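You operate a simulated robot arm through the tools that you are given. There is no shell and no other tool.

You are at the controls of a simulated robot arm. One attempt, no reset.

## Task
Pump three shots of sweet soup into the cup and heat it.
Fine: Spout back to the middle before you lift the cup. Small hot plate at high till it steams, then knob to low and switch off; the cup stays on it. No drips. Set down upright: grey cup.

It is judged by the outcome, as a careful person would: the job done as asked, and still so three seconds after it is handed in. It fails if anything else is knocked over, pushed out of place, dropped, spilled or broken.

## Robot
A 7-joint arm with a two-finger parallel gripper, fixed in place. Base frame: the origin is at the foot of the arm, x ahead of it, y to its left, z up; the work surface is at about z = 0.8. Units: m, rad, N and s.
Its first joint turns from -2.897 to 2.897 rad. Payload 1.57 kg.
The TCP is the grasp point between the finger pads, 0.03 m short of the fingertips. In the tool frame z runs along the fingers and y along their closing line. Largest opening 0.08 m; finger width 0.017, thickness 0.012; the body of the gripper, 0.04 by 0.082 m, starts 0.08 m behind the TCP.
Orientation is told as [roll, pitch, yaw] about the base's x, y, z axes, in that order, counted from this pose: with the fingers straight down and closing along the base's y, the tool's x points along the base's -x, its y along +y and its z along -z.

## Interface
- The arm moves only by the tool move_arm. Its argument "series" is a list of rows, each an object (a shift or turn left out is 0, a gripper value left out holds the last) with "travel": the shift along the tool's x, y, z in mm, a list of three; "rot": the turn, a rotation vector about the tool's x, y, z in rad, a list of three; "grip": the closure, from 0 (fully open) to 1 (shut). In form: [{"travel": [x, y, z], "rot": [wx, wy, wz], "grip": grip}, ...]. A call has 1 to 20 rows; each row shifts and turns the commanded pose from where the row before left it, along the tool's axes as they then stand. A row lasts 0.2 s, in which the tool goes at most 0.05 m and 0.15 rad; a call with a longer step from one row to the next is refused whole, and so is a gripper value outside its range. A pose out of reach is approached as far as the arm can. The call stops where the force on the tool passes 50 N (or 10 N more than at its start, if that is more) or the arm is blocked; 0.2 s more then pass. The fingers move at their own pace (about 0.153 m/s each) and stop on an object; they squeeze with about 39 N. The grip force told is the motor's: it shows also when the fingers shut on nothing. Time passes only in rows, and 0.2 s behind the last, so rows that do not move let the fingers close. It gives the time, the measured TCP pose, the force on the tool (base axes), the opening and the grip force at its end, in the units of the frame above (readings bear some noise), with the torque about the TCP (base axes, N m) and any sound that the robot's microphone picked up, and new pictures: "pictures" is both (left out), scene, wrist or none.
- Cameras (640 x 400 px; columns grow to the right, rows downward): "scene" is fixed at [0.3939, -0.6434, 1.6181]; the picture's right is [1.00, -0.07, 0.00], its down [-0.03, -0.39, -0.92] and it looks along [0.06, 0.92, -0.39] (base axes); focal length 357 px, centre (320, 200). "wrist" rides on the gripper at [0.072, -0.007, -0.122] in the tool frame; the picture's right is [0.09, 1.00, 0.00], its down [-0.84, 0.08, -0.54] and it looks along [-0.54, 0.05, 0.84] (tool axes); focal length 238 px, centre (320, 200). There is no depth. A picture from a camera that has moved, and an enlarged one, comes with that camera's place and axes in the base frame and with its lens. The place of the scene camera against the robot may be out by one fixed shift of up to 0.012 m in any direction.
- zoom(camera, box): a new picture of the part [left, top, right, bottom] of that camera's present view, enlarged. No time passes.
- finish_job(): hands the job in; it is judged then, once.

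Nothing tells you positions but the pictures and the camera data. Unless the task says otherwise, let go and move clear before handing in.

The tools are called after "Emit:" by a JSON object that holds its "name" and its "arguments". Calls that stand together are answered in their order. move_arm: Moves the arm, as the interface text tells. Its arguments: {"type":"object","properties":{"series":{"type":"array"},"pictures":{"type":"string","enum":["both","scene","wrist","none"]}},"required":["series"]} The other tools are called the same way: zoom (camera, box) takes an enlarged picture of a part of a camera's view; finish_job () hands the job in.

At the start:

```text
time: 0.0
position: [0.3519, 0.5143, 1.2297]
ee_rot: [0.0, 0.0, 0.0]
ft_force: [0.7, 0.1, -0.8]
wrist_torque: [0.01, -0.03, 0.01]
gripper_width: 0.0798
grasp_force: 0.1
```

scene: 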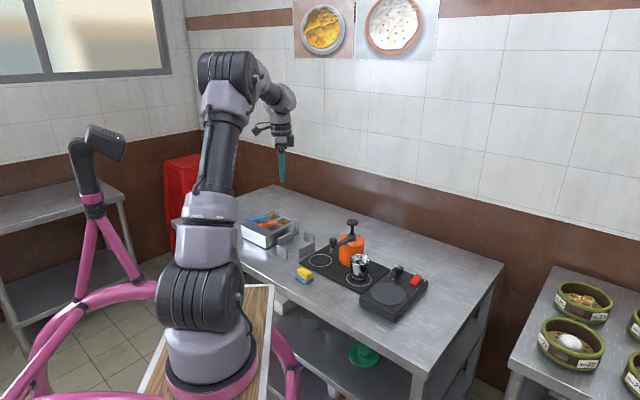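
wrist: 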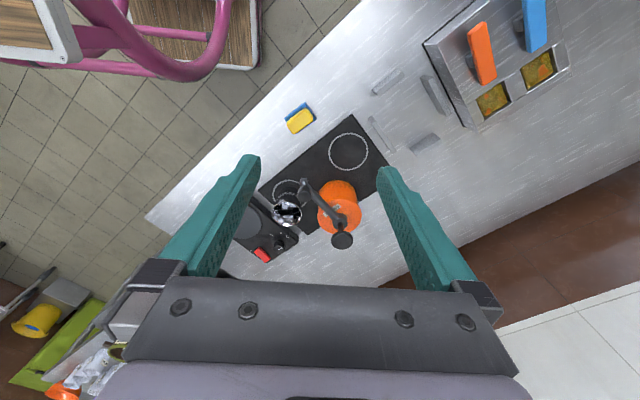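

I see a counter with a black hob, an orange pump pot, a shiny cup, and a separate hot plate with a red switch. I'll zoom in on the pictures to identify things.

Emit:
{"name": "zoom", "arguments": {"camera": "scene", "box": [290, 210, 440, 330]}}

Emit:
{"name": "zoom", "arguments": {"camera": "wrist", "box": [220, 90, 420, 270]}}

Emit:
{"name": "zoom", "arguments": {"camera": "scene", "box": [230, 200, 330, 290]}}

```text
3.33 times, centred on (365, 270) of scene
camera zoom: at [0.3939, -0.6434, 1.6181], right [1.0, -0.07, 0.0], down [-0.03, -0.39, -0.92], along [0.06, 0.92, -0.39], focal length 1191 px, centre (170, -33)
```

zoom: 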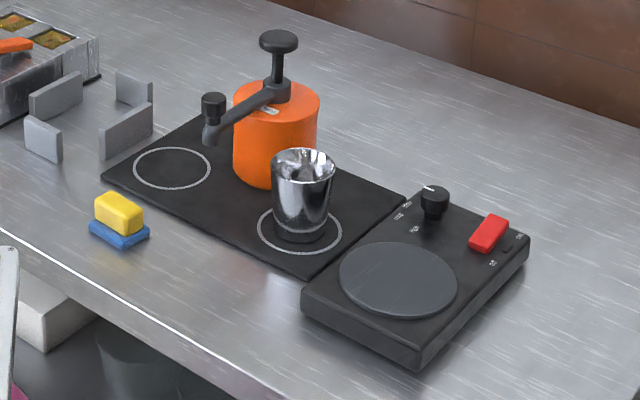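

```text
2.22 times, centred on (320, 180) of wrist
camera zoom: at [0.2807, 0.5084, 1.3515], right [-0.09, 1.0, 0.0], down [0.84, 0.08, 0.54], along [0.54, 0.05, -0.84], focal length 530 px, centre (320, 244)
```

zoom: 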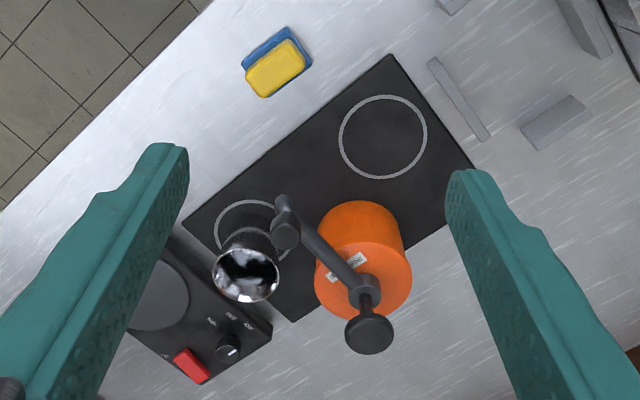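

```text
4.44 times, centred on (280, 245) of scene
camera zoom: at [0.3939, -0.6434, 1.6181], right [1.0, -0.07, 0.0], down [-0.03, -0.39, -0.92], along [0.06, 0.92, -0.39], focal length 1588 px, centre (498, 0)
```

zoom: 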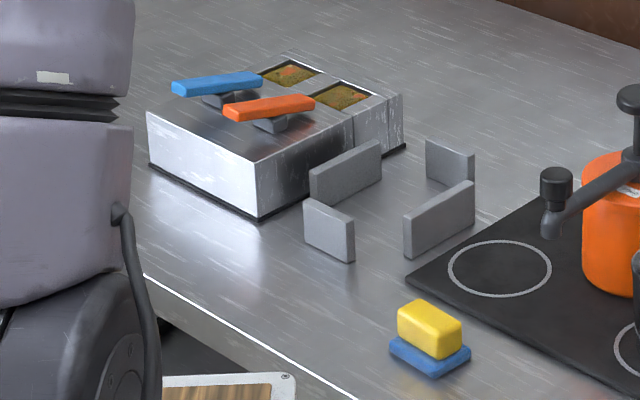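

The pump pot is near (0.61, 0.60), with the cup at about (0.617, 0.465) and the hot plate at about (0.70, 0.35). I'll move the wrist camera closer to see the spout, the knob and the switch.

Emit:
{"name": "move_arm", "arguments": {"series": [{"travel": [-33, -15, 27]}, {"travel": [-33, -15, 27]}, {"travel": [-32, -14, 26]}, {"travel": [0, 0, 0]}], "pictures": "both"}}

```text
time: 1.0
position: [0.4519, 0.4676, 1.1482]
ee_rot: [0.0, 0.0, -0.002]
ft_force: [-1.1, 0.0, -0.3]
wrist_torque: [-0.02, 0.0, 0.01]
gripper_width: 0.0799
grasp_force: 0.0
camera wrist: at [0.3804, 0.4628, 1.2705], right [-0.09, 1.0, 0.0], down [0.84, 0.08, 0.54], along [0.54, 0.05, -0.84], focal length 238 px, centre (320, 200)
```

scene: 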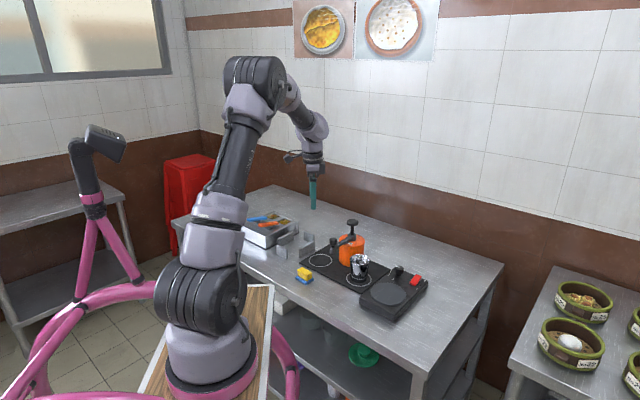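
wrist: 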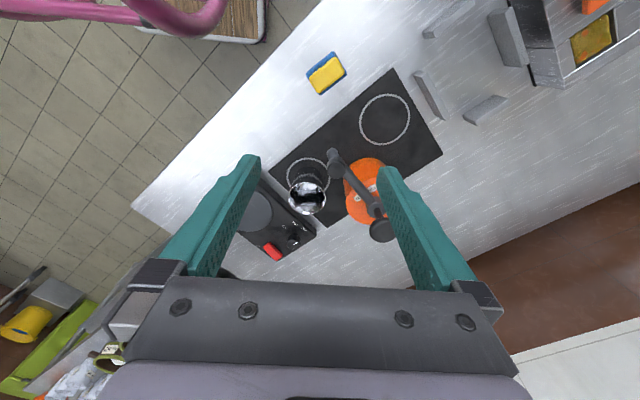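

The picture is clearer now. I'll zoom in on the pump, the cup and the hot plate.

Emit:
{"name": "zoom", "arguments": {"camera": "wrist", "box": [230, 70, 450, 270]}}

Emit:
{"name": "zoom", "arguments": {"camera": "scene", "box": [355, 255, 435, 325]}}

Emit:
{"name": "zoom", "arguments": {"camera": "scene", "box": [310, 210, 400, 290]}}

```text
2.00 times, centred on (340, 170) of wrist
camera zoom: at [0.3804, 0.4628, 1.2705], right [-0.09, 1.0, 0.0], down [0.84, 0.08, 0.54], along [0.54, 0.05, -0.84], focal length 477 px, centre (280, 260)
```

zoom: 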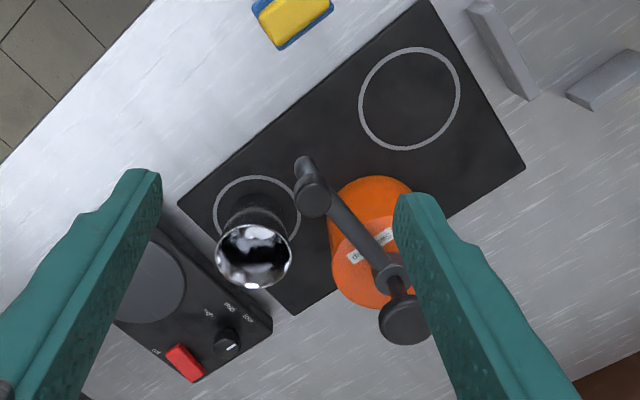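

```text
5.71 times, centred on (395, 290) of scene
camera zoom: at [0.3939, -0.6434, 1.6181], right [1.0, -0.07, 0.0], down [-0.03, -0.39, -0.92], along [0.06, 0.92, -0.39], focal length 2042 px, centre (-109, -314)
```

zoom: 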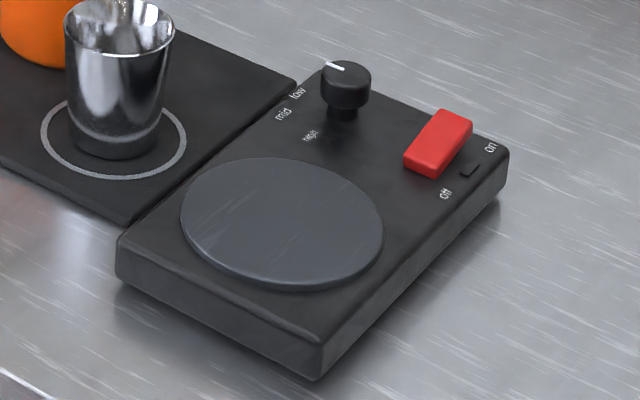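

```text
5.00 times, centred on (355, 250) of scene
camera zoom: at [0.3939, -0.6434, 1.6181], right [1.0, -0.07, 0.0], down [-0.03, -0.39, -0.92], along [0.06, 0.92, -0.39], focal length 1787 px, centre (145, -50)
```

zoom: 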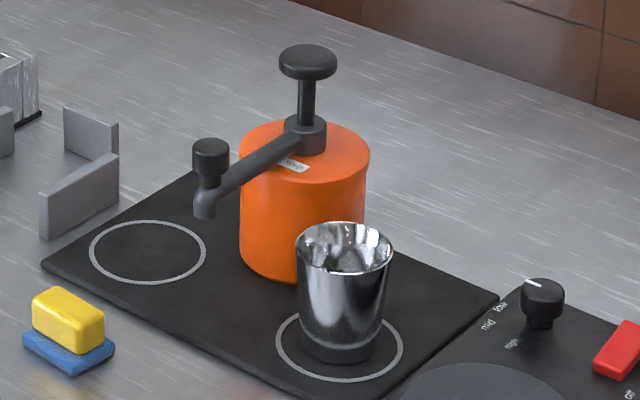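

The spout sits in the middle and has a black handle knob. The cup is on the right-hand ring, and the hot plate has a dial with low, mid and high marks plus a red on/off switch. I'll move closer to read the switch and knob.

Emit:
{"name": "move_arm", "arguments": {"series": [{"travel": [-35.4, -9.7, 22]}, {"travel": [-35.4, -9.7, 22]}, {"travel": [-35.4, -9.7, 22]}, {"travel": [-35.4, -9.7, 22]}, {"travel": [-35.4, -9.7, 22]}, {"travel": [-35.4, -9.7, 22]}, {"travel": [-35.4, -9.7, 22]}, {"travel": [0, 0, 0]}], "pictures": "both"}}

Emit:
{"name": "zoom", "arguments": {"camera": "wrist", "box": [230, 80, 420, 270]}}

```text
time: 2.8
position: [0.699, 0.4021, 0.9983]
ee_rot: [0.0, -0.001, 0.001]
ft_force: [-0.6, -0.4, -0.5]
wrist_torque: [0.01, -0.03, -0.01]
gripper_width: 0.0799
grasp_force: 0.0
camera wrist: at [0.6272, 0.3967, 1.1198], right [-0.09, 1.0, 0.0], down [0.84, 0.08, 0.54], along [0.54, 0.05, -0.84], focal length 238 px, centre (320, 200)
```

scene: 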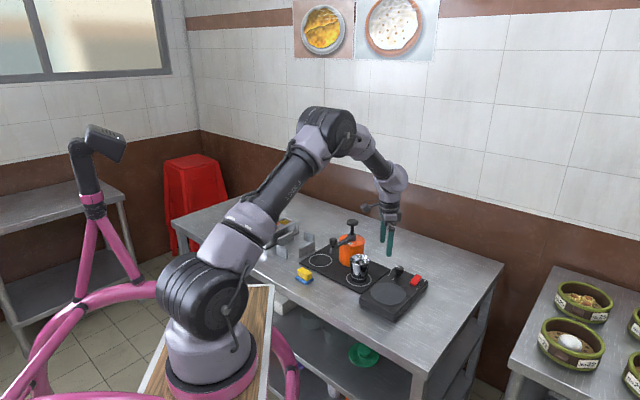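
wrist: 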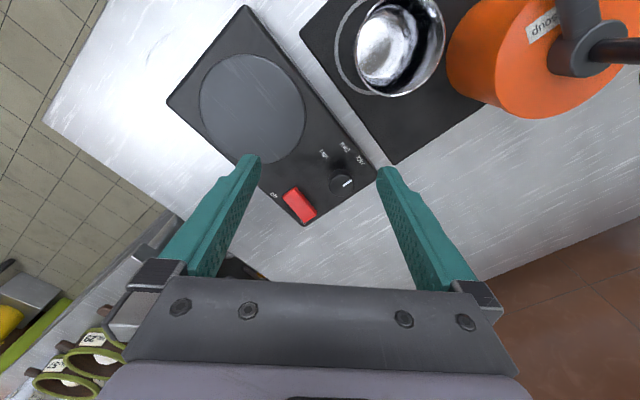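

```text
2.11 times, centred on (325, 175) of wrist
camera zoom: at [0.6272, 0.3967, 1.1198], right [-0.09, 1.0, 0.0], down [0.84, 0.08, 0.54], along [0.54, 0.05, -0.84], focal length 502 px, centre (310, 253)
```

zoom: 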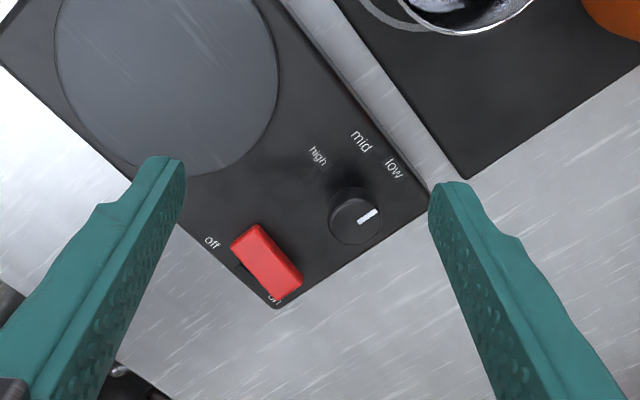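

The knob currently points at "low". The red rocker has its "on" end raised, so it is off. Next I'll look closely at the pump, spout and cup.

Emit:
{"name": "move_arm", "arguments": {"series": [{"travel": [0, 0, -49]}, {"travel": [0, 0, -49]}, {"travel": [40, 25, 0]}, {"travel": [40, 25, 0]}, {"travel": [40, 25, 0]}, {"travel": [40, 25, 0]}, {"travel": [40, 25, 0]}, {"travel": [36, 23, 0]}, {"travel": [0, 0, 0]}], "pictures": "both"}}

Emit:
{"name": "zoom", "arguments": {"camera": "wrist", "box": [230, 80, 420, 270]}}

```text
time: 4.8
position: [0.462, 0.5492, 1.0917]
ee_rot: [0.001, 0.001, 0.0]
ft_force: [-0.5, 0.4, -0.1]
wrist_torque: [0.0, 0.0, 0.01]
gripper_width: 0.08
grasp_force: 0.0
camera wrist: at [0.3907, 0.5439, 1.2151], right [-0.09, 1.0, 0.0], down [0.84, 0.08, 0.54], along [0.54, 0.05, -0.84], focal length 238 px, centre (320, 200)
```

scene: 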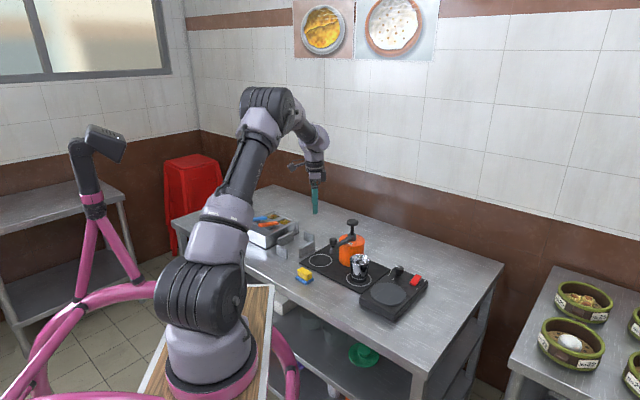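
wrist: 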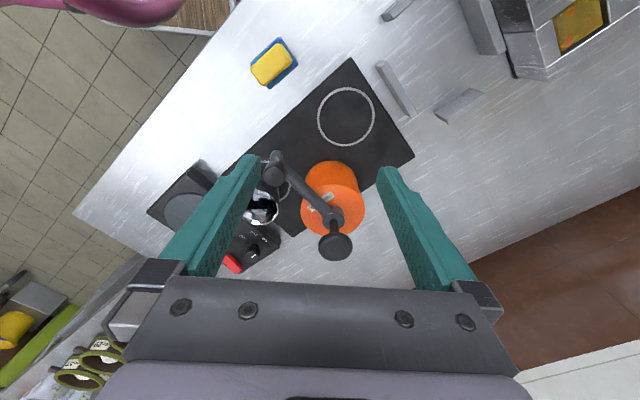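

```text
2.11 times, centred on (325, 175) of wrist
camera zoom: at [0.3907, 0.5439, 1.2151], right [-0.09, 1.0, 0.0], down [0.84, 0.08, 0.54], along [0.54, 0.05, -0.84], focal length 502 px, centre (310, 253)
```

zoom: 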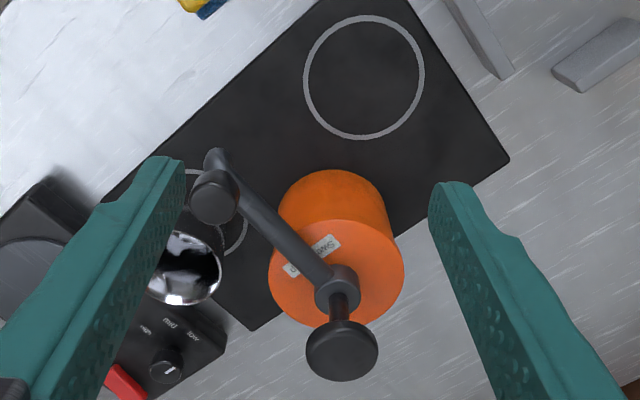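

I've triangulated the main points: pump axis about (0.619, 0.587), plunger top z about 0.969, spout handle about (0.524, 0.500, 0.951), and cup rim about (0.620, 0.460, 0.89). I'll check how much the nozzle clears the cup rim before I swing the spout.

Emit:
{"name": "zoom", "arguments": {"camera": "scene", "box": [325, 215, 385, 290]}}

Emit:
{"name": "zoom", "arguments": {"camera": "wrist", "box": [240, 130, 360, 230]}}

```text
5.33 times, centred on (355, 252) of scene
camera zoom: at [0.3939, -0.6434, 1.6181], right [1.0, -0.07, 0.0], down [-0.03, -0.39, -0.92], along [0.06, 0.92, -0.39], focal length 1906 px, centre (133, -80)
```

zoom: 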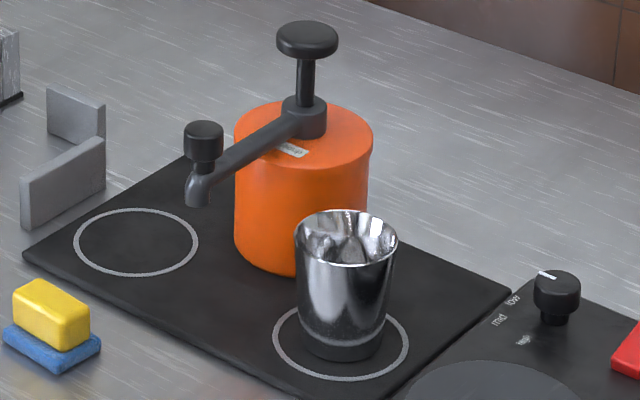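

```text
4.00 times, centred on (300, 180) of wrist
camera zoom: at [0.3907, 0.5439, 1.2151], right [-0.09, 1.0, 0.0], down [0.84, 0.08, 0.54], along [0.54, 0.05, -0.84], focal length 953 px, centre (400, 280)
```

zoom: 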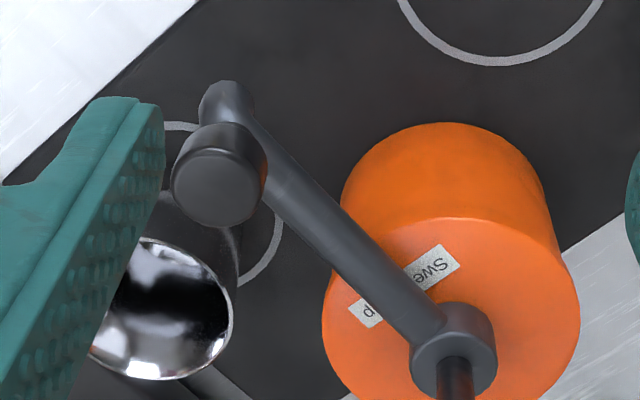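

The nozzle tip at about z 0.895 should just clear the cup rim at about 0.888. I'll go above the spout handle with the fingers turned so they close across the spout, then check the alignment.

Emit:
{"name": "move_arm", "arguments": {"series": [{"travel": [-21, -16.4, 24]}, {"travel": [-21, -16.4, 24]}, {"travel": [-20, -16.4, 24]}, {"rot": [0, 0, -0.1484]}, {"rot": [0, 0, -0.1484]}, {"rot": [0, 0, -0.1484]}, {"rot": [0, 0, -0.1484]}, {"rot": [0, 0, -0.1484]}, {"travel": [0, 0, 0]}], "pictures": "both"}}

Emit:
{"name": "zoom", "arguments": {"camera": "wrist", "box": [230, 80, 420, 270]}}

```text
time: 6.8
position: [0.5231, 0.5012, 1.0202]
ee_rot: [0.0, 0.001, 0.744]
ft_force: [-0.9, 0.2, 0.2]
wrist_torque: [0.0, -0.01, -0.02]
gripper_width: 0.08
grasp_force: 0.0
camera wrist: at [0.4756, 0.4487, 1.1432], right [-0.74, 0.67, 0.0], down [0.56, 0.62, 0.54], along [0.36, 0.4, -0.84], focal length 238 px, centre (320, 200)
```

scene: 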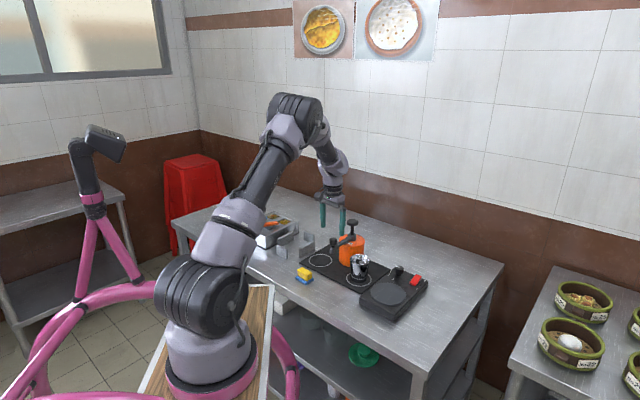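
wrist: 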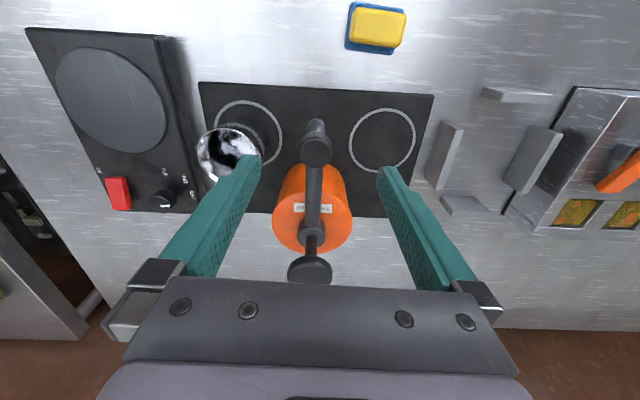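

```text
2.11 times, centred on (325, 175) of wrist
camera zoom: at [0.4756, 0.4487, 1.1432], right [-0.74, 0.67, 0.0], down [0.56, 0.62, 0.54], along [0.36, 0.4, -0.84], focal length 502 px, centre (310, 253)
```

zoom: 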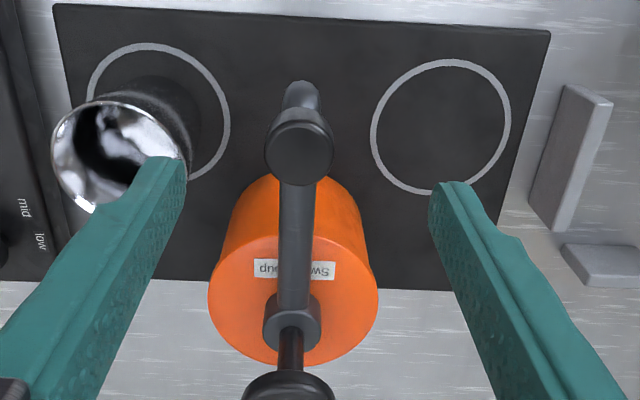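

The spout handle sits nicely between the fingers, about 3 mm to one side. I'll shift, lower the fingertips around it, and close loosely.

Emit:
{"name": "move_arm", "arguments": {"series": [{"travel": [0, -3, 20]}, {"travel": [0, 0, 20]}, {"travel": [0, 0, 12]}, {"travel": [0, 0, 10]}, {"travel": [0, 0, 0], "grip": 0.45}, {"travel": [0, 0, 0], "grip": 0.56}, {"travel": [0, 0, 0]}], "pictures": "both"}}

Emit:
{"name": "zoom", "arguments": {"camera": "wrist", "box": [230, 80, 420, 270]}}

Emit:
{"name": "zoom", "arguments": {"camera": "scene", "box": [310, 200, 400, 290]}}

```text
time: 8.4
position: [0.526, 0.4991, 0.9603]
ee_rot: [0.001, 0.0, 0.741]
ft_force: [0.2, 1.1, -0.2]
wrist_torque: [0.0, -0.03, -0.02]
gripper_width: 0.035
grasp_force: 0.1
camera wrist: at [0.4785, 0.4463, 1.0818], right [-0.74, 0.67, 0.0], down [0.56, 0.62, 0.54], along [0.36, 0.4, -0.84], focal length 238 px, centre (320, 200)
```

scene: 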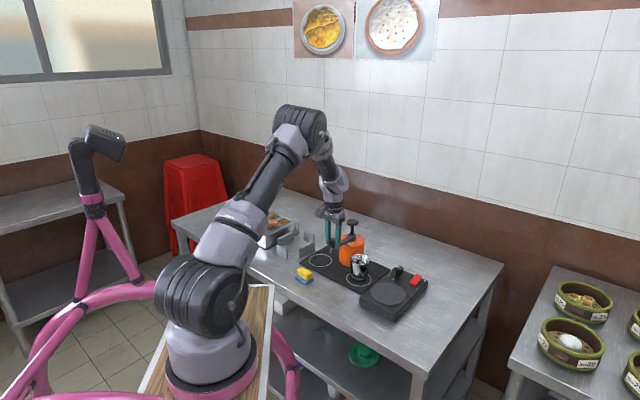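
wrist: 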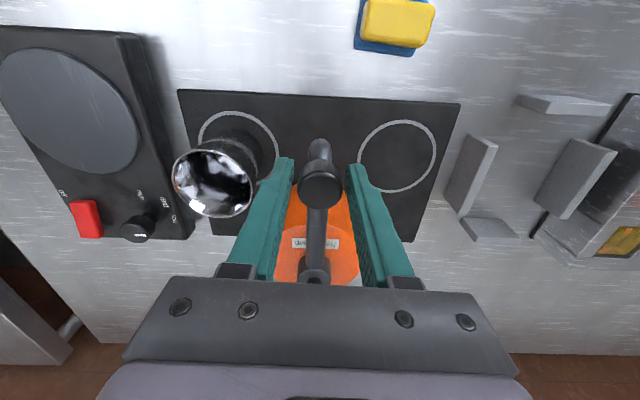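

```text
2.11 times, centred on (325, 175) of wrist
camera zoom: at [0.4785, 0.4463, 1.0818], right [-0.74, 0.67, 0.0], down [0.56, 0.62, 0.54], along [0.36, 0.4, -0.84], focal length 502 px, centre (310, 253)
```

zoom: 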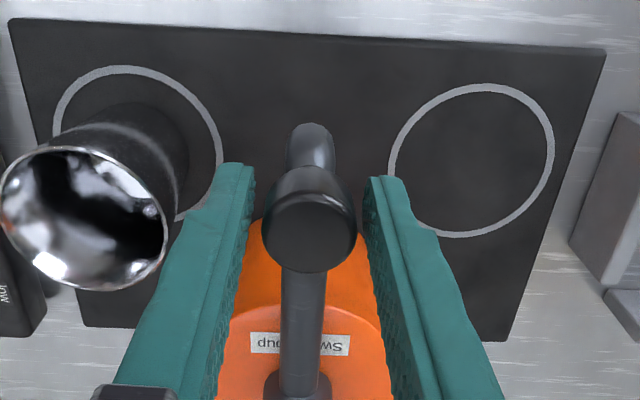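

```text
4.44 times, centred on (355, 245) of scene
camera zoom: at [0.3939, -0.6434, 1.6181], right [1.0, -0.07, 0.0], down [-0.03, -0.39, -0.92], along [0.06, 0.92, -0.39], focal length 1588 px, centre (164, 0)
```

zoom: 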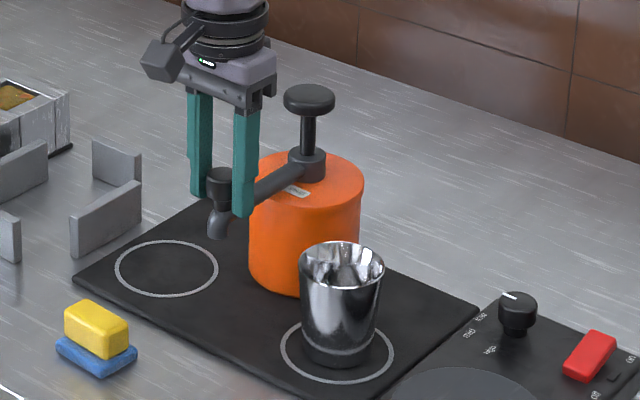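

The fingertips loosely cage the handle. I'll start swinging the spout towards the cup with a short arc and check the force.

Emit:
{"name": "move_arm", "arguments": {"series": [{"travel": [-0.3, -8.9, 0], "rot": [0, 0, -0.07]}, {"travel": [-0.3, -8.9, 0], "rot": [0, 0, -0.07]}, {"travel": [-0.3, -8.9, 0], "rot": [0, 0, -0.07]}], "pictures": "both"}}

Emit:
{"name": "zoom", "arguments": {"camera": "scene", "box": [310, 200, 400, 290]}}

```text
time: 9.2
position: [0.5447, 0.4823, 0.9597]
ee_rot: [-0.001, -0.001, 0.951]
ft_force: [-0.3, -0.1, -1.1]
wrist_torque: [0.01, 0.0, -0.01]
gripper_width: 0.035
grasp_force: 0.0
camera wrist: at [0.5098, 0.4197, 1.0813], right [-0.87, 0.5, 0.0], down [0.42, 0.73, 0.54], along [0.27, 0.47, -0.84], focal length 238 px, centre (320, 200)
```

scene: 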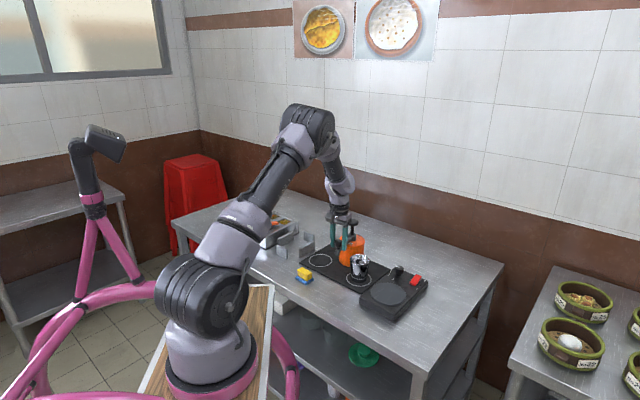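
wrist: 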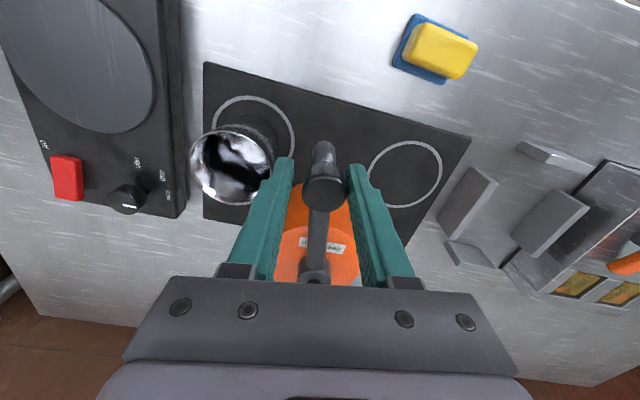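

```text
4.44 times, centred on (355, 245) of scene
camera zoom: at [0.3939, -0.6434, 1.6181], right [1.0, -0.07, 0.0], down [-0.03, -0.39, -0.92], along [0.06, 0.92, -0.39], focal length 1588 px, centre (164, 0)
```

zoom: 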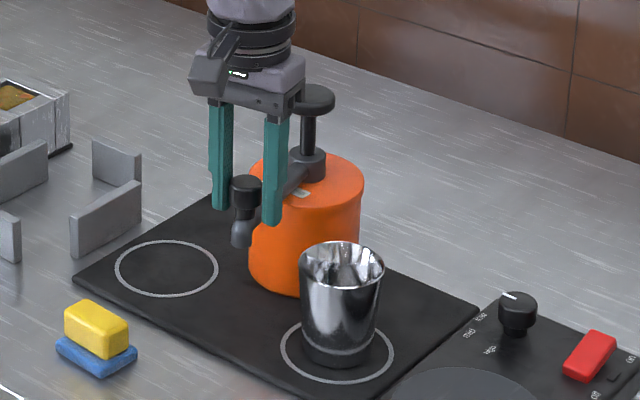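

The spout swings freely and the pump stays put. I'll continue part of the way and check the nozzle height against the cup rim.

Emit:
{"name": "move_arm", "arguments": {"series": [{"travel": [-0.3, -8.9, 0], "rot": [0, 0, -0.07]}, {"travel": [-0.3, -8.9, 0], "rot": [0, 0, -0.07]}, {"travel": [-0.3, -8.9, 0], "rot": [0, 0, -0.07]}], "pictures": "wrist"}}

Emit:
{"name": "zoom", "arguments": {"camera": "scene", "box": [330, 225, 390, 280]}}

```text
time: 10.0
position: [0.5689, 0.4673, 0.9583]
ee_rot: [0.0, -0.002, 1.163]
ft_force: [0.0, 0.0, -0.4]
wrist_torque: [0.01, 0.02, -0.01]
gripper_width: 0.0353
grasp_force: 0.1
camera wrist: at [0.5472, 0.4004, 1.0813], right [-0.95, 0.31, 0.0], down [0.26, 0.8, 0.54], along [0.17, 0.51, -0.84], focal length 238 px, centre (320, 200)
```

wrist: 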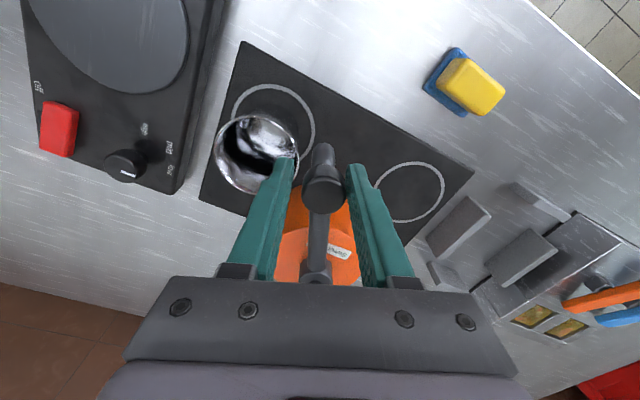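

```text
7.27 times, centred on (360, 252) of scene
camera zoom: at [0.3939, -0.6434, 1.6181], right [1.0, -0.07, 0.0], down [-0.03, -0.39, -0.92], along [0.06, 0.92, -0.39], focal length 2599 px, centre (29, -182)
```

zoom: 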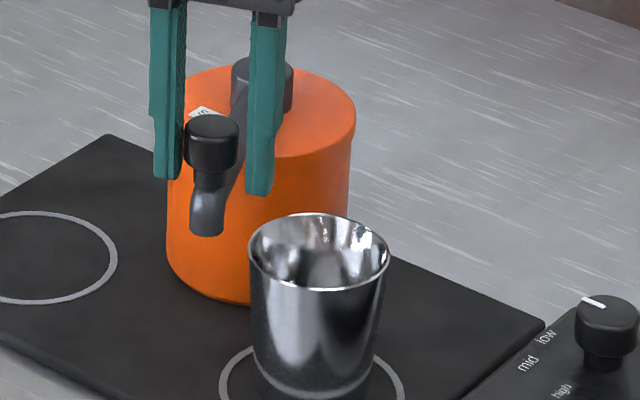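

The nozzle clears the rim by roughly 7–10 mm. I'll continue the swing and watch the force.

Emit:
{"name": "move_arm", "arguments": {"series": [{"travel": [-0.3, -8.9, 0], "rot": [0, 0, -0.07]}, {"travel": [-0.3, -8.9, 0], "rot": [0, 0, -0.07]}, {"travel": [-0.3, -8.9, 0], "rot": [0, 0, -0.07]}, {"travel": [-0.3, -8.9, 0], "rot": [0, 0, -0.07]}], "pictures": "wrist"}}

Emit:
{"name": "zoom", "arguments": {"camera": "scene", "box": [330, 225, 390, 280]}}

```text
time: 11.0
position: [0.6021, 0.4581, 0.9575]
ee_rot: [0.0, 0.001, 1.444]
ft_force: [0.5, -0.2, 0.3]
wrist_torque: [0.01, -0.04, -0.04]
gripper_width: 0.0351
grasp_force: 0.0
camera wrist: at [0.6003, 0.3876, 1.08], right [-1.0, 0.03, 0.0], down [0.03, 0.84, 0.54], along [0.02, 0.54, -0.84], focal length 238 px, centre (320, 200)
```

wrist: 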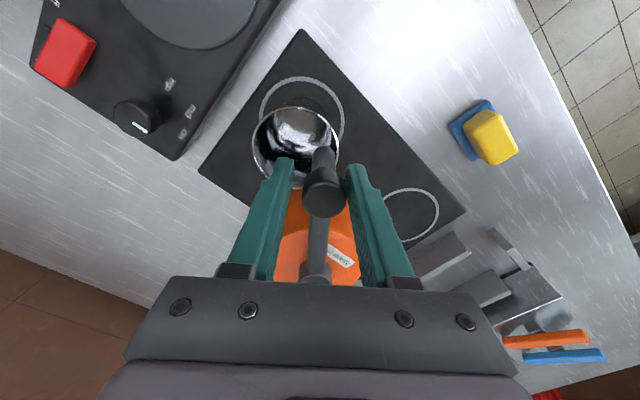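

```text
7.27 times, centred on (360, 252) of scene
camera zoom: at [0.3939, -0.6434, 1.6181], right [1.0, -0.07, 0.0], down [-0.03, -0.39, -0.92], along [0.06, 0.92, -0.39], focal length 2599 px, centre (29, -182)
```

zoom: 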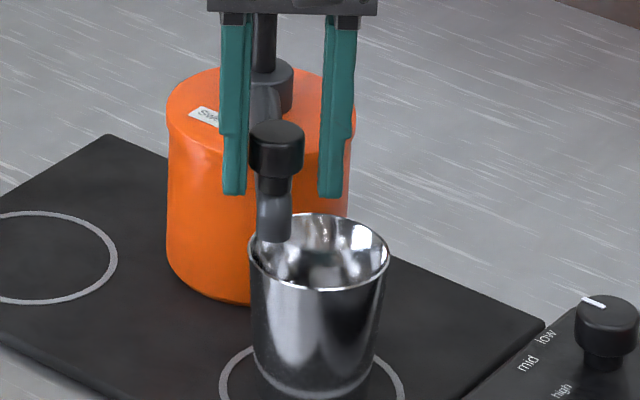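

The nozzle is over the left part of the cup and the cup hasn't moved. About 0.18 rad more will centre it.

Emit:
{"name": "move_arm", "arguments": {"series": [{"travel": [-0.3, -8.9, 0], "rot": [0, 0, -0.07]}, {"travel": [-0.3, -8.9, 0], "rot": [0, 0, -0.07]}, {"travel": [0, -4.4, 0], "rot": [0, 0, -0.035]}, {"travel": [0, 0, 0]}], "pictures": "wrist"}}

Emit:
{"name": "zoom", "arguments": {"camera": "scene", "box": [330, 225, 390, 280]}}

Emit:
{"name": "zoom", "arguments": {"camera": "wrist", "box": [230, 80, 420, 270]}}

```text
time: 12.0
position: [0.6256, 0.4573, 0.9603]
ee_rot: [0.0, 0.001, 1.618]
ft_force: [0.0, 0.2, 0.3]
wrist_torque: [0.03, 0.03, 0.03]
gripper_width: 0.0348
grasp_force: 0.0
camera wrist: at [0.6352, 0.3874, 1.0813], right [-0.99, -0.14, 0.0], down [-0.12, 0.83, 0.54], along [-0.08, 0.54, -0.84], focal length 238 px, centre (320, 200)
```

wrist: 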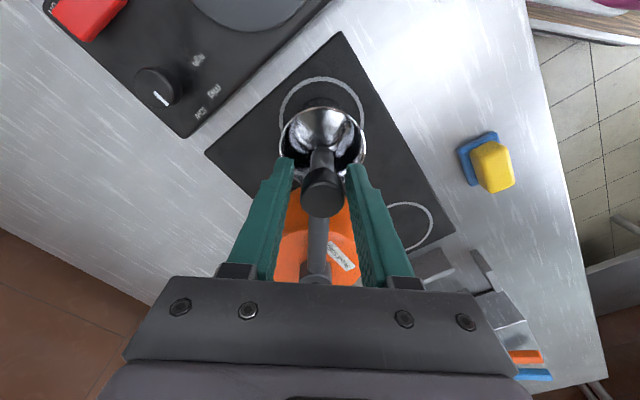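

```text
7.27 times, centred on (360, 252) of scene
camera zoom: at [0.3939, -0.6434, 1.6181], right [1.0, -0.07, 0.0], down [-0.03, -0.39, -0.92], along [0.06, 0.92, -0.39], focal length 2599 px, centre (29, -182)
```

zoom: 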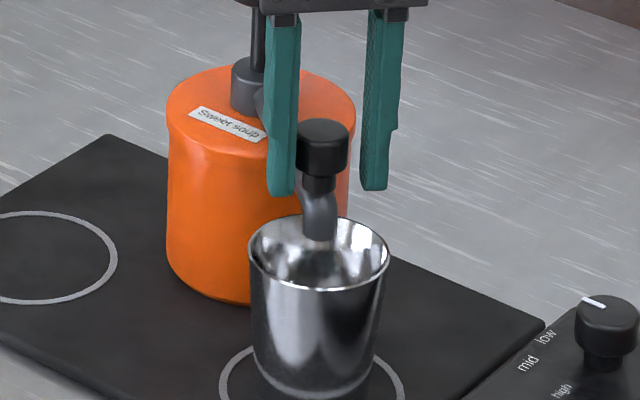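

```text
2.11 times, centred on (325, 175) of wrist
camera zoom: at [0.6352, 0.3874, 1.0813], right [-0.99, -0.14, 0.0], down [-0.12, 0.83, 0.54], along [-0.08, 0.54, -0.84], focal length 502 px, centre (310, 253)
```

zoom: 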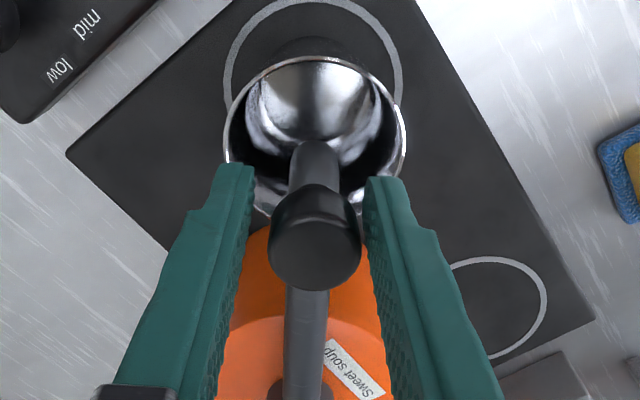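

The nozzle is centred over the cup. I'll back the fingers off slightly, rise, open, and move above the plunger with the fingers open to check the alignment.

Emit:
{"name": "move_arm", "arguments": {"series": [{"travel": [0, 1.5, 0]}, {"travel": [0, 0, -20]}, {"travel": [0, 0, -40]}, {"travel": [0, 0, -40], "grip": 0}, {"travel": [-40, 0, 0]}, {"travel": [-40, 0, 0]}, {"travel": [-40, -1, 0]}, {"travel": [-10, 0, 0]}, {"travel": [0, 0, 0]}], "pictures": "both"}}

Emit:
{"name": "zoom", "arguments": {"camera": "wrist", "box": [230, 80, 420, 270]}}

Emit:
{"name": "zoom", "arguments": {"camera": "scene", "box": [310, 200, 400, 290]}}

```text
time: 14.0
position: [0.6203, 0.5866, 1.0597]
ee_rot: [0.0, 0.0, 1.619]
ft_force: [0.0, 0.3, -0.3]
wrist_torque: [-0.02, 0.04, 0.01]
gripper_width: 0.0798
grasp_force: 0.1
camera wrist: at [0.6302, 0.5174, 1.1817], right [-0.99, -0.14, 0.0], down [-0.12, 0.83, 0.54], along [-0.08, 0.54, -0.84], focal length 238 px, centre (320, 200)
```

scene: 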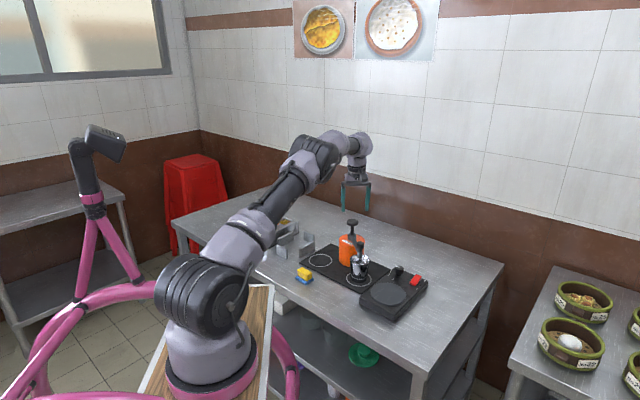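
wrist: 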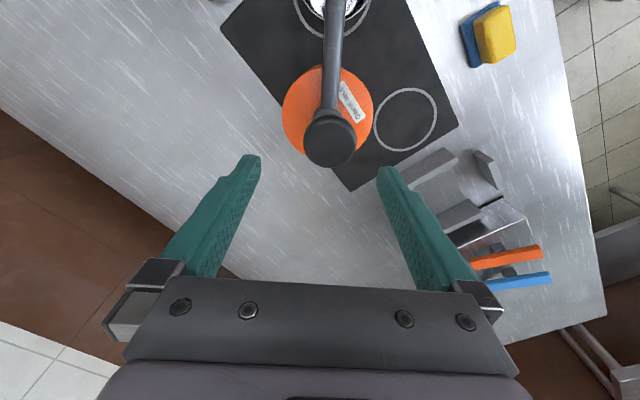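

```text
2.11 times, centred on (325, 175) of wrist
camera zoom: at [0.6302, 0.5174, 1.1817], right [-0.99, -0.14, 0.0], down [-0.12, 0.83, 0.54], along [-0.08, 0.54, -0.84], focal length 502 px, centre (310, 253)
```

zoom: 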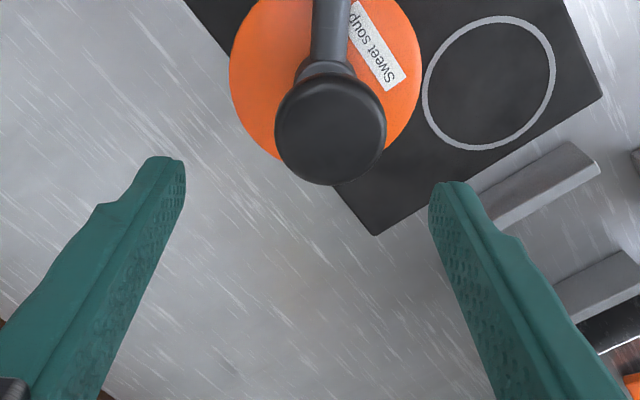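

```text
4.44 times, centred on (355, 245) of scene
camera zoom: at [0.3939, -0.6434, 1.6181], right [1.0, -0.07, 0.0], down [-0.03, -0.39, -0.92], along [0.06, 0.92, -0.39], focal length 1588 px, centre (164, 0)
```

zoom: 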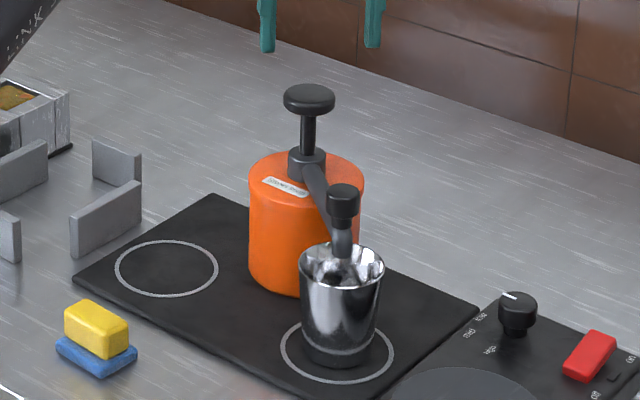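

The cup and pump are undisturbed and the spout sits over the cup. The plunger is about 9 mm off along the tool's y, so I'll correct and drop closer to verify.

Emit:
{"name": "move_arm", "arguments": {"series": [{"travel": [-2.8, 8.7, 15]}, {"travel": [0, 0, 22]}, {"travel": [0, 0, 0]}], "pictures": "wrist"}}

Emit:
{"name": "zoom", "arguments": {"camera": "wrist", "box": [230, 80, 420, 270]}}

Emit:
{"name": "zoom", "arguments": {"camera": "scene", "box": [310, 190, 400, 270]}}

```text
time: 14.8
position: [0.6112, 0.5894, 1.0214]
ee_rot: [-0.001, 0.0, 1.616]
ft_force: [0.1, 0.0, 0.5]
wrist_torque: [0.01, 0.05, -0.03]
gripper_width: 0.0802
grasp_force: 0.1
camera wrist: at [0.6211, 0.5185, 1.1448], right [-0.99, -0.14, 0.0], down [-0.12, 0.83, 0.54], along [-0.07, 0.54, -0.84], focal length 238 px, centre (320, 200)
```

wrist: 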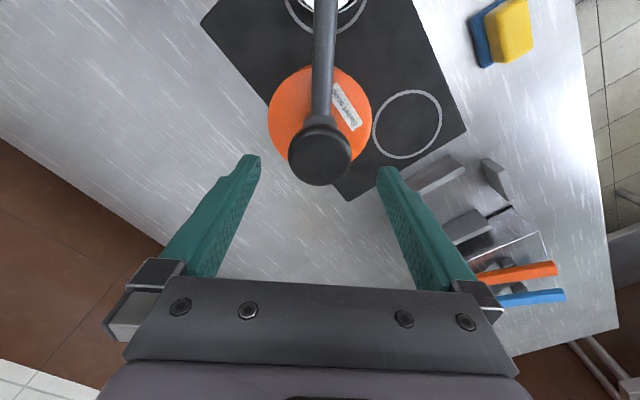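

```text
2.11 times, centred on (325, 175) of wrist
camera zoom: at [0.6211, 0.5185, 1.1448], right [-0.99, -0.14, 0.0], down [-0.12, 0.83, 0.54], along [-0.07, 0.54, -0.84], focal length 502 px, centre (310, 253)
```

zoom: 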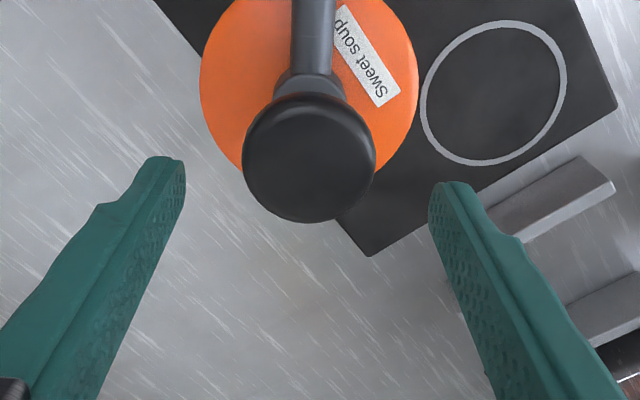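

```text
5.00 times, centred on (355, 230) of scene
camera zoom: at [0.3939, -0.6434, 1.6181], right [1.0, -0.07, 0.0], down [-0.03, -0.39, -0.92], along [0.06, 0.92, -0.39], focal length 1787 px, centre (145, 50)
```

zoom: 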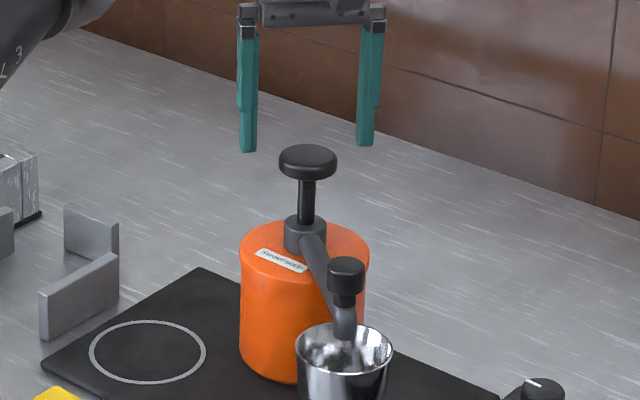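

The plunger is centred between the fingers. Now I'll close the gripper and do the first press, going slowly until the bottom stop or the force limit.

Emit:
{"name": "move_arm", "arguments": {"series": [{"travel": [0, 0, 0], "grip": 1}, {"travel": [-1, 0, 0], "grip": 1}, {"travel": [0, 0, 0], "grip": 1}, {"travel": [0, 0, 10]}, {"travel": [0, 0, 6]}, {"travel": [0, 0, 5]}, {"travel": [0, 0, 5]}], "pictures": "wrist"}}

Emit:
{"name": "zoom", "arguments": {"camera": "scene", "box": [310, 190, 400, 270]}}

```text
time: 16.4
position: [0.6094, 0.5898, 0.9973]
ee_rot: [-0.002, -0.003, 1.618]
ft_force: [3.4, 0.4, 7.1]
wrist_torque: [-0.04, -0.06, 0.02]
gripper_width: 0.0002
grasp_force: 21.1
camera wrist: at [0.6207, 0.52, 1.1192], right [-0.99, -0.14, 0.0], down [-0.12, 0.83, 0.54], along [-0.07, 0.54, -0.84], focal length 238 px, centre (320, 200)
```

wrist: 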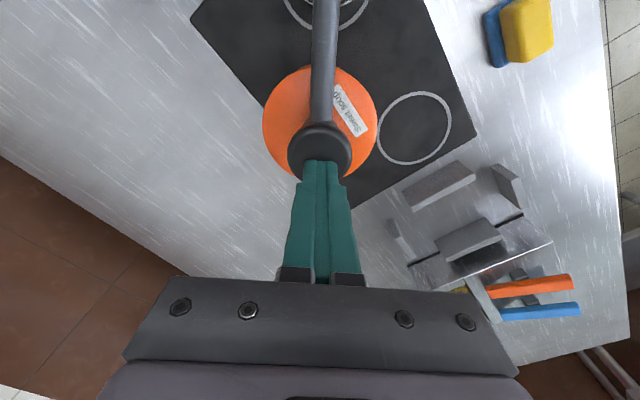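

```text
5.00 times, centred on (355, 230) of scene
camera zoom: at [0.3939, -0.6434, 1.6181], right [1.0, -0.07, 0.0], down [-0.03, -0.39, -0.92], along [0.06, 0.92, -0.39], focal length 1787 px, centre (145, 50)
```

zoom: 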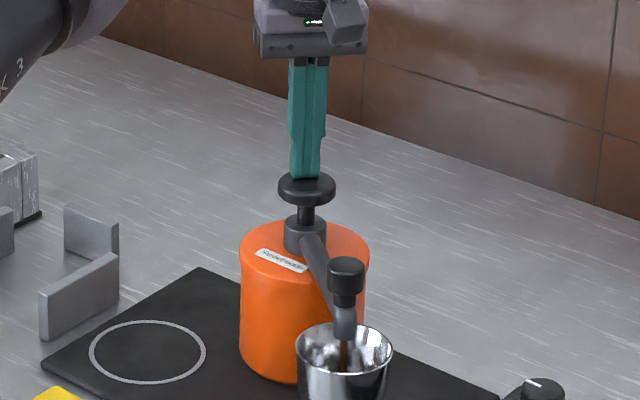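

The plunger is going down at about 7 N and soup is already flowing into the cup. I'll keep pressing to the bottom stop.

Emit:
{"name": "move_arm", "arguments": {"series": [{"travel": [0, 0, 4]}, {"travel": [0, 0, 4]}, {"travel": [0, 0, 4]}], "pictures": "none"}}

Emit:
{"name": "zoom", "arguments": {"camera": "scene", "box": [310, 190, 400, 270]}}

```text
time: 17.1
position: [0.6106, 0.5919, 0.9946]
ee_rot: [-0.005, -0.008, 1.616]
ft_force: [-2.0, -6.0, 14.8]
wrist_torque: [-0.3, 0.03, 0.03]
gripper_width: 0.0001
grasp_force: 21.3
stopped in row 3: the force on the tool passed its limit at 55 N (the readings are from after the stop); the commanded pose is now the measured one
```

```text
5.00 times, centred on (355, 230) of scene
camera zoom: at [0.3939, -0.6434, 1.6181], right [1.0, -0.07, 0.0], down [-0.03, -0.39, -0.92], along [0.06, 0.92, -0.39], focal length 1787 px, centre (145, 50)
```

zoom: 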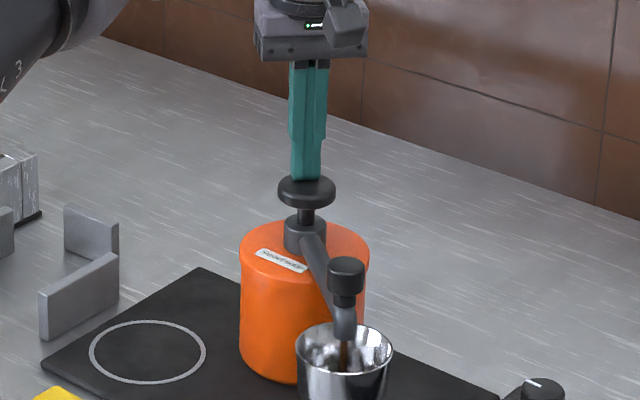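

The plunger hit its bottom stop at TCP z about 0.993. I'll hold briefly, then rise so it can return fully, and look at it.

Emit:
{"name": "move_arm", "arguments": {"series": [{"travel": [0, 0, 0]}, {"travel": [0, 0, -5]}, {"travel": [0, 0, -10]}, {"travel": [0, 0, -10]}, {"travel": [0, 0, -10]}, {"travel": [0, 0, 0]}, {"travel": [0, 0, 0]}], "pictures": "wrist"}}

Emit:
{"name": "zoom", "arguments": {"camera": "scene", "box": [310, 190, 400, 270]}}

```text
time: 18.7
position: [0.6124, 0.5907, 1.0265]
ee_rot: [-0.002, -0.005, 1.614]
ft_force: [-0.5, 0.6, 0.0]
wrist_torque: [0.02, -0.01, -0.04]
gripper_width: 0.0
grasp_force: 21.6
camera wrist: at [0.6213, 0.5204, 1.1483], right [-0.99, -0.14, 0.0], down [-0.12, 0.83, 0.55], along [-0.07, 0.54, -0.84], focal length 238 px, centre (320, 200)
```

wrist: 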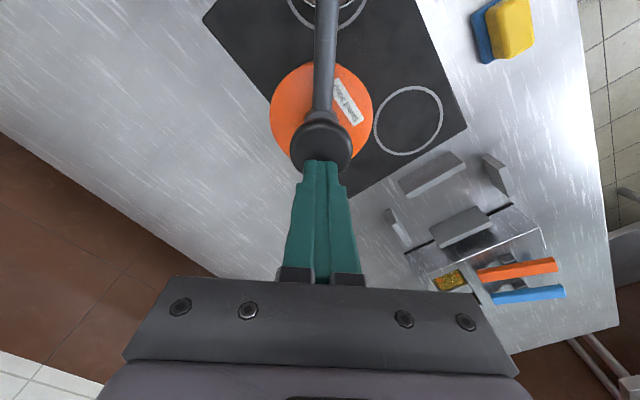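

```text
5.00 times, centred on (355, 230) of scene
camera zoom: at [0.3939, -0.6434, 1.6181], right [1.0, -0.07, 0.0], down [-0.03, -0.39, -0.92], along [0.06, 0.92, -0.39], focal length 1787 px, centre (145, 50)
```

zoom: 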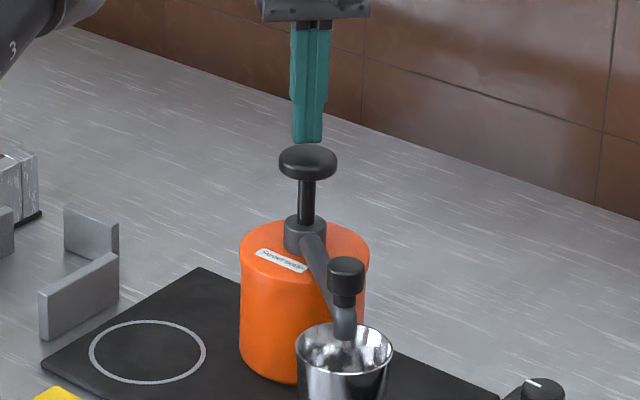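

The plunger returned fully and the soup went into the cup with no drips. Second press.

Emit:
{"name": "move_arm", "arguments": {"series": [{"travel": [0, 0, 8]}, {"travel": [0, 0, 8]}, {"travel": [0, 0, 8]}, {"travel": [0, 0, 6]}, {"travel": [0, 0, 4]}, {"travel": [0, 0, 2]}, {"travel": [0, 0, 1.5]}, {"travel": [0, 0, 0]}], "pictures": "none"}}

Emit:
{"name": "zoom", "arguments": {"camera": "scene", "box": [310, 190, 400, 270]}}

```text
time: 20.5
position: [0.6119, 0.5913, 0.9948]
ee_rot: [-0.006, -0.013, 1.615]
ft_force: [-3.5, -3.5, 40.9]
wrist_torque: [-0.33, 0.11, -0.12]
gripper_width: 0.0
grasp_force: 21.4
```

```text
5.00 times, centred on (355, 230) of scene
camera zoom: at [0.3939, -0.6434, 1.6181], right [1.0, -0.07, 0.0], down [-0.03, -0.39, -0.92], along [0.06, 0.92, -0.39], focal length 1787 px, centre (145, 50)
```

zoom: 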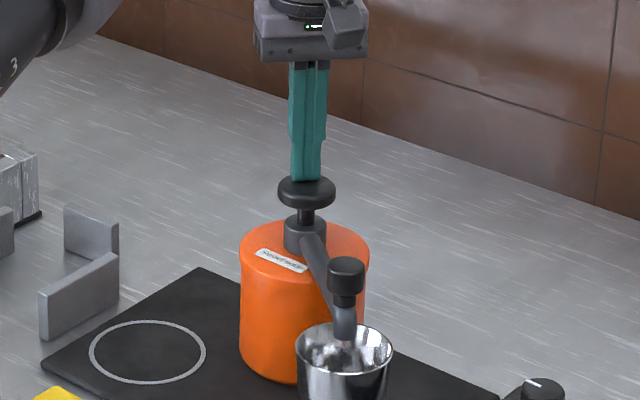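

The second press hit the bottom stop at the same height. I'll raise and let the plunger return.

Emit:
{"name": "move_arm", "arguments": {"series": [{"travel": [0, 0, -5]}, {"travel": [0, 0, -10]}, {"travel": [0, 0, -10]}, {"travel": [0, 0, -12]}, {"travel": [0, 0, 0]}, {"travel": [0, 0, 0]}], "pictures": "none"}}

Emit:
{"name": "zoom", "arguments": {"camera": "scene", "box": [310, 190, 400, 270]}}

```text
time: 21.9
position: [0.6107, 0.5921, 1.0261]
ee_rot: [-0.003, -0.006, 1.615]
ft_force: [-0.5, 0.5, 0.2]
wrist_torque: [0.01, -0.03, 0.02]
gripper_width: 0.0
grasp_force: 20.6
```

```text
5.00 times, centred on (355, 230) of scene
camera zoom: at [0.3939, -0.6434, 1.6181], right [1.0, -0.07, 0.0], down [-0.03, -0.39, -0.92], along [0.06, 0.92, -0.39], focal length 1787 px, centre (145, 50)
```

zoom: 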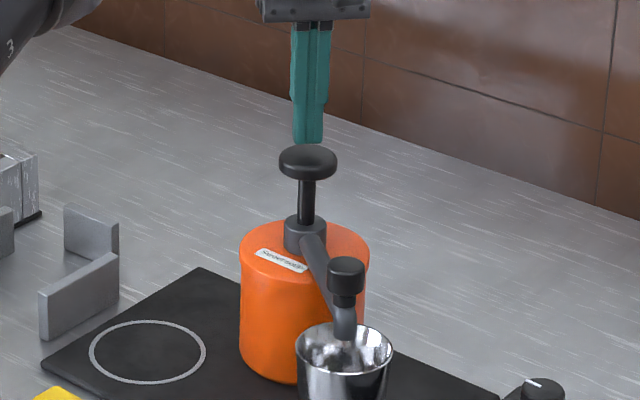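

The plunger is back at the top. Third and last press.

Emit:
{"name": "move_arm", "arguments": {"series": [{"travel": [0, 0, 8]}, {"travel": [0, 0, 8]}, {"travel": [0, 0, 8]}, {"travel": [0, 0, 6]}, {"travel": [0, 0, 4]}, {"travel": [0, 0, 2]}, {"travel": [0, 0, 1]}, {"travel": [0, 0, 0]}], "pictures": "none"}}

Emit:
{"name": "zoom", "arguments": {"camera": "scene", "box": [310, 190, 400, 270]}}

```text
time: 23.7
position: [0.6121, 0.5924, 0.9935]
ee_rot: [-0.007, -0.012, 1.616]
ft_force: [-0.1, -3.3, 42.1]
wrist_torque: [-0.3, 0.01, -0.2]
gripper_width: 0.0
grasp_force: 21.6
```

```text
5.00 times, centred on (355, 230) of scene
camera zoom: at [0.3939, -0.6434, 1.6181], right [1.0, -0.07, 0.0], down [-0.03, -0.39, -0.92], along [0.06, 0.92, -0.39], focal length 1787 px, centre (145, 50)
```

zoom: 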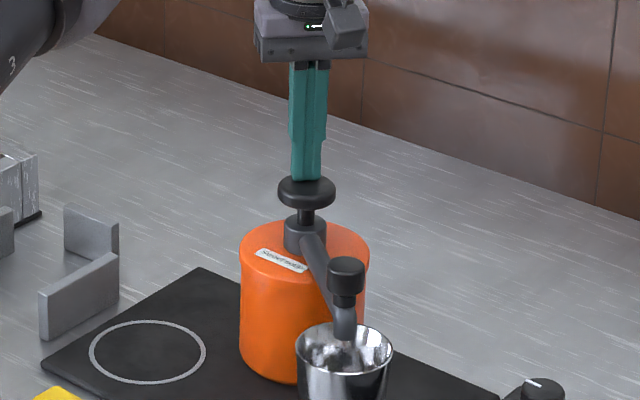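

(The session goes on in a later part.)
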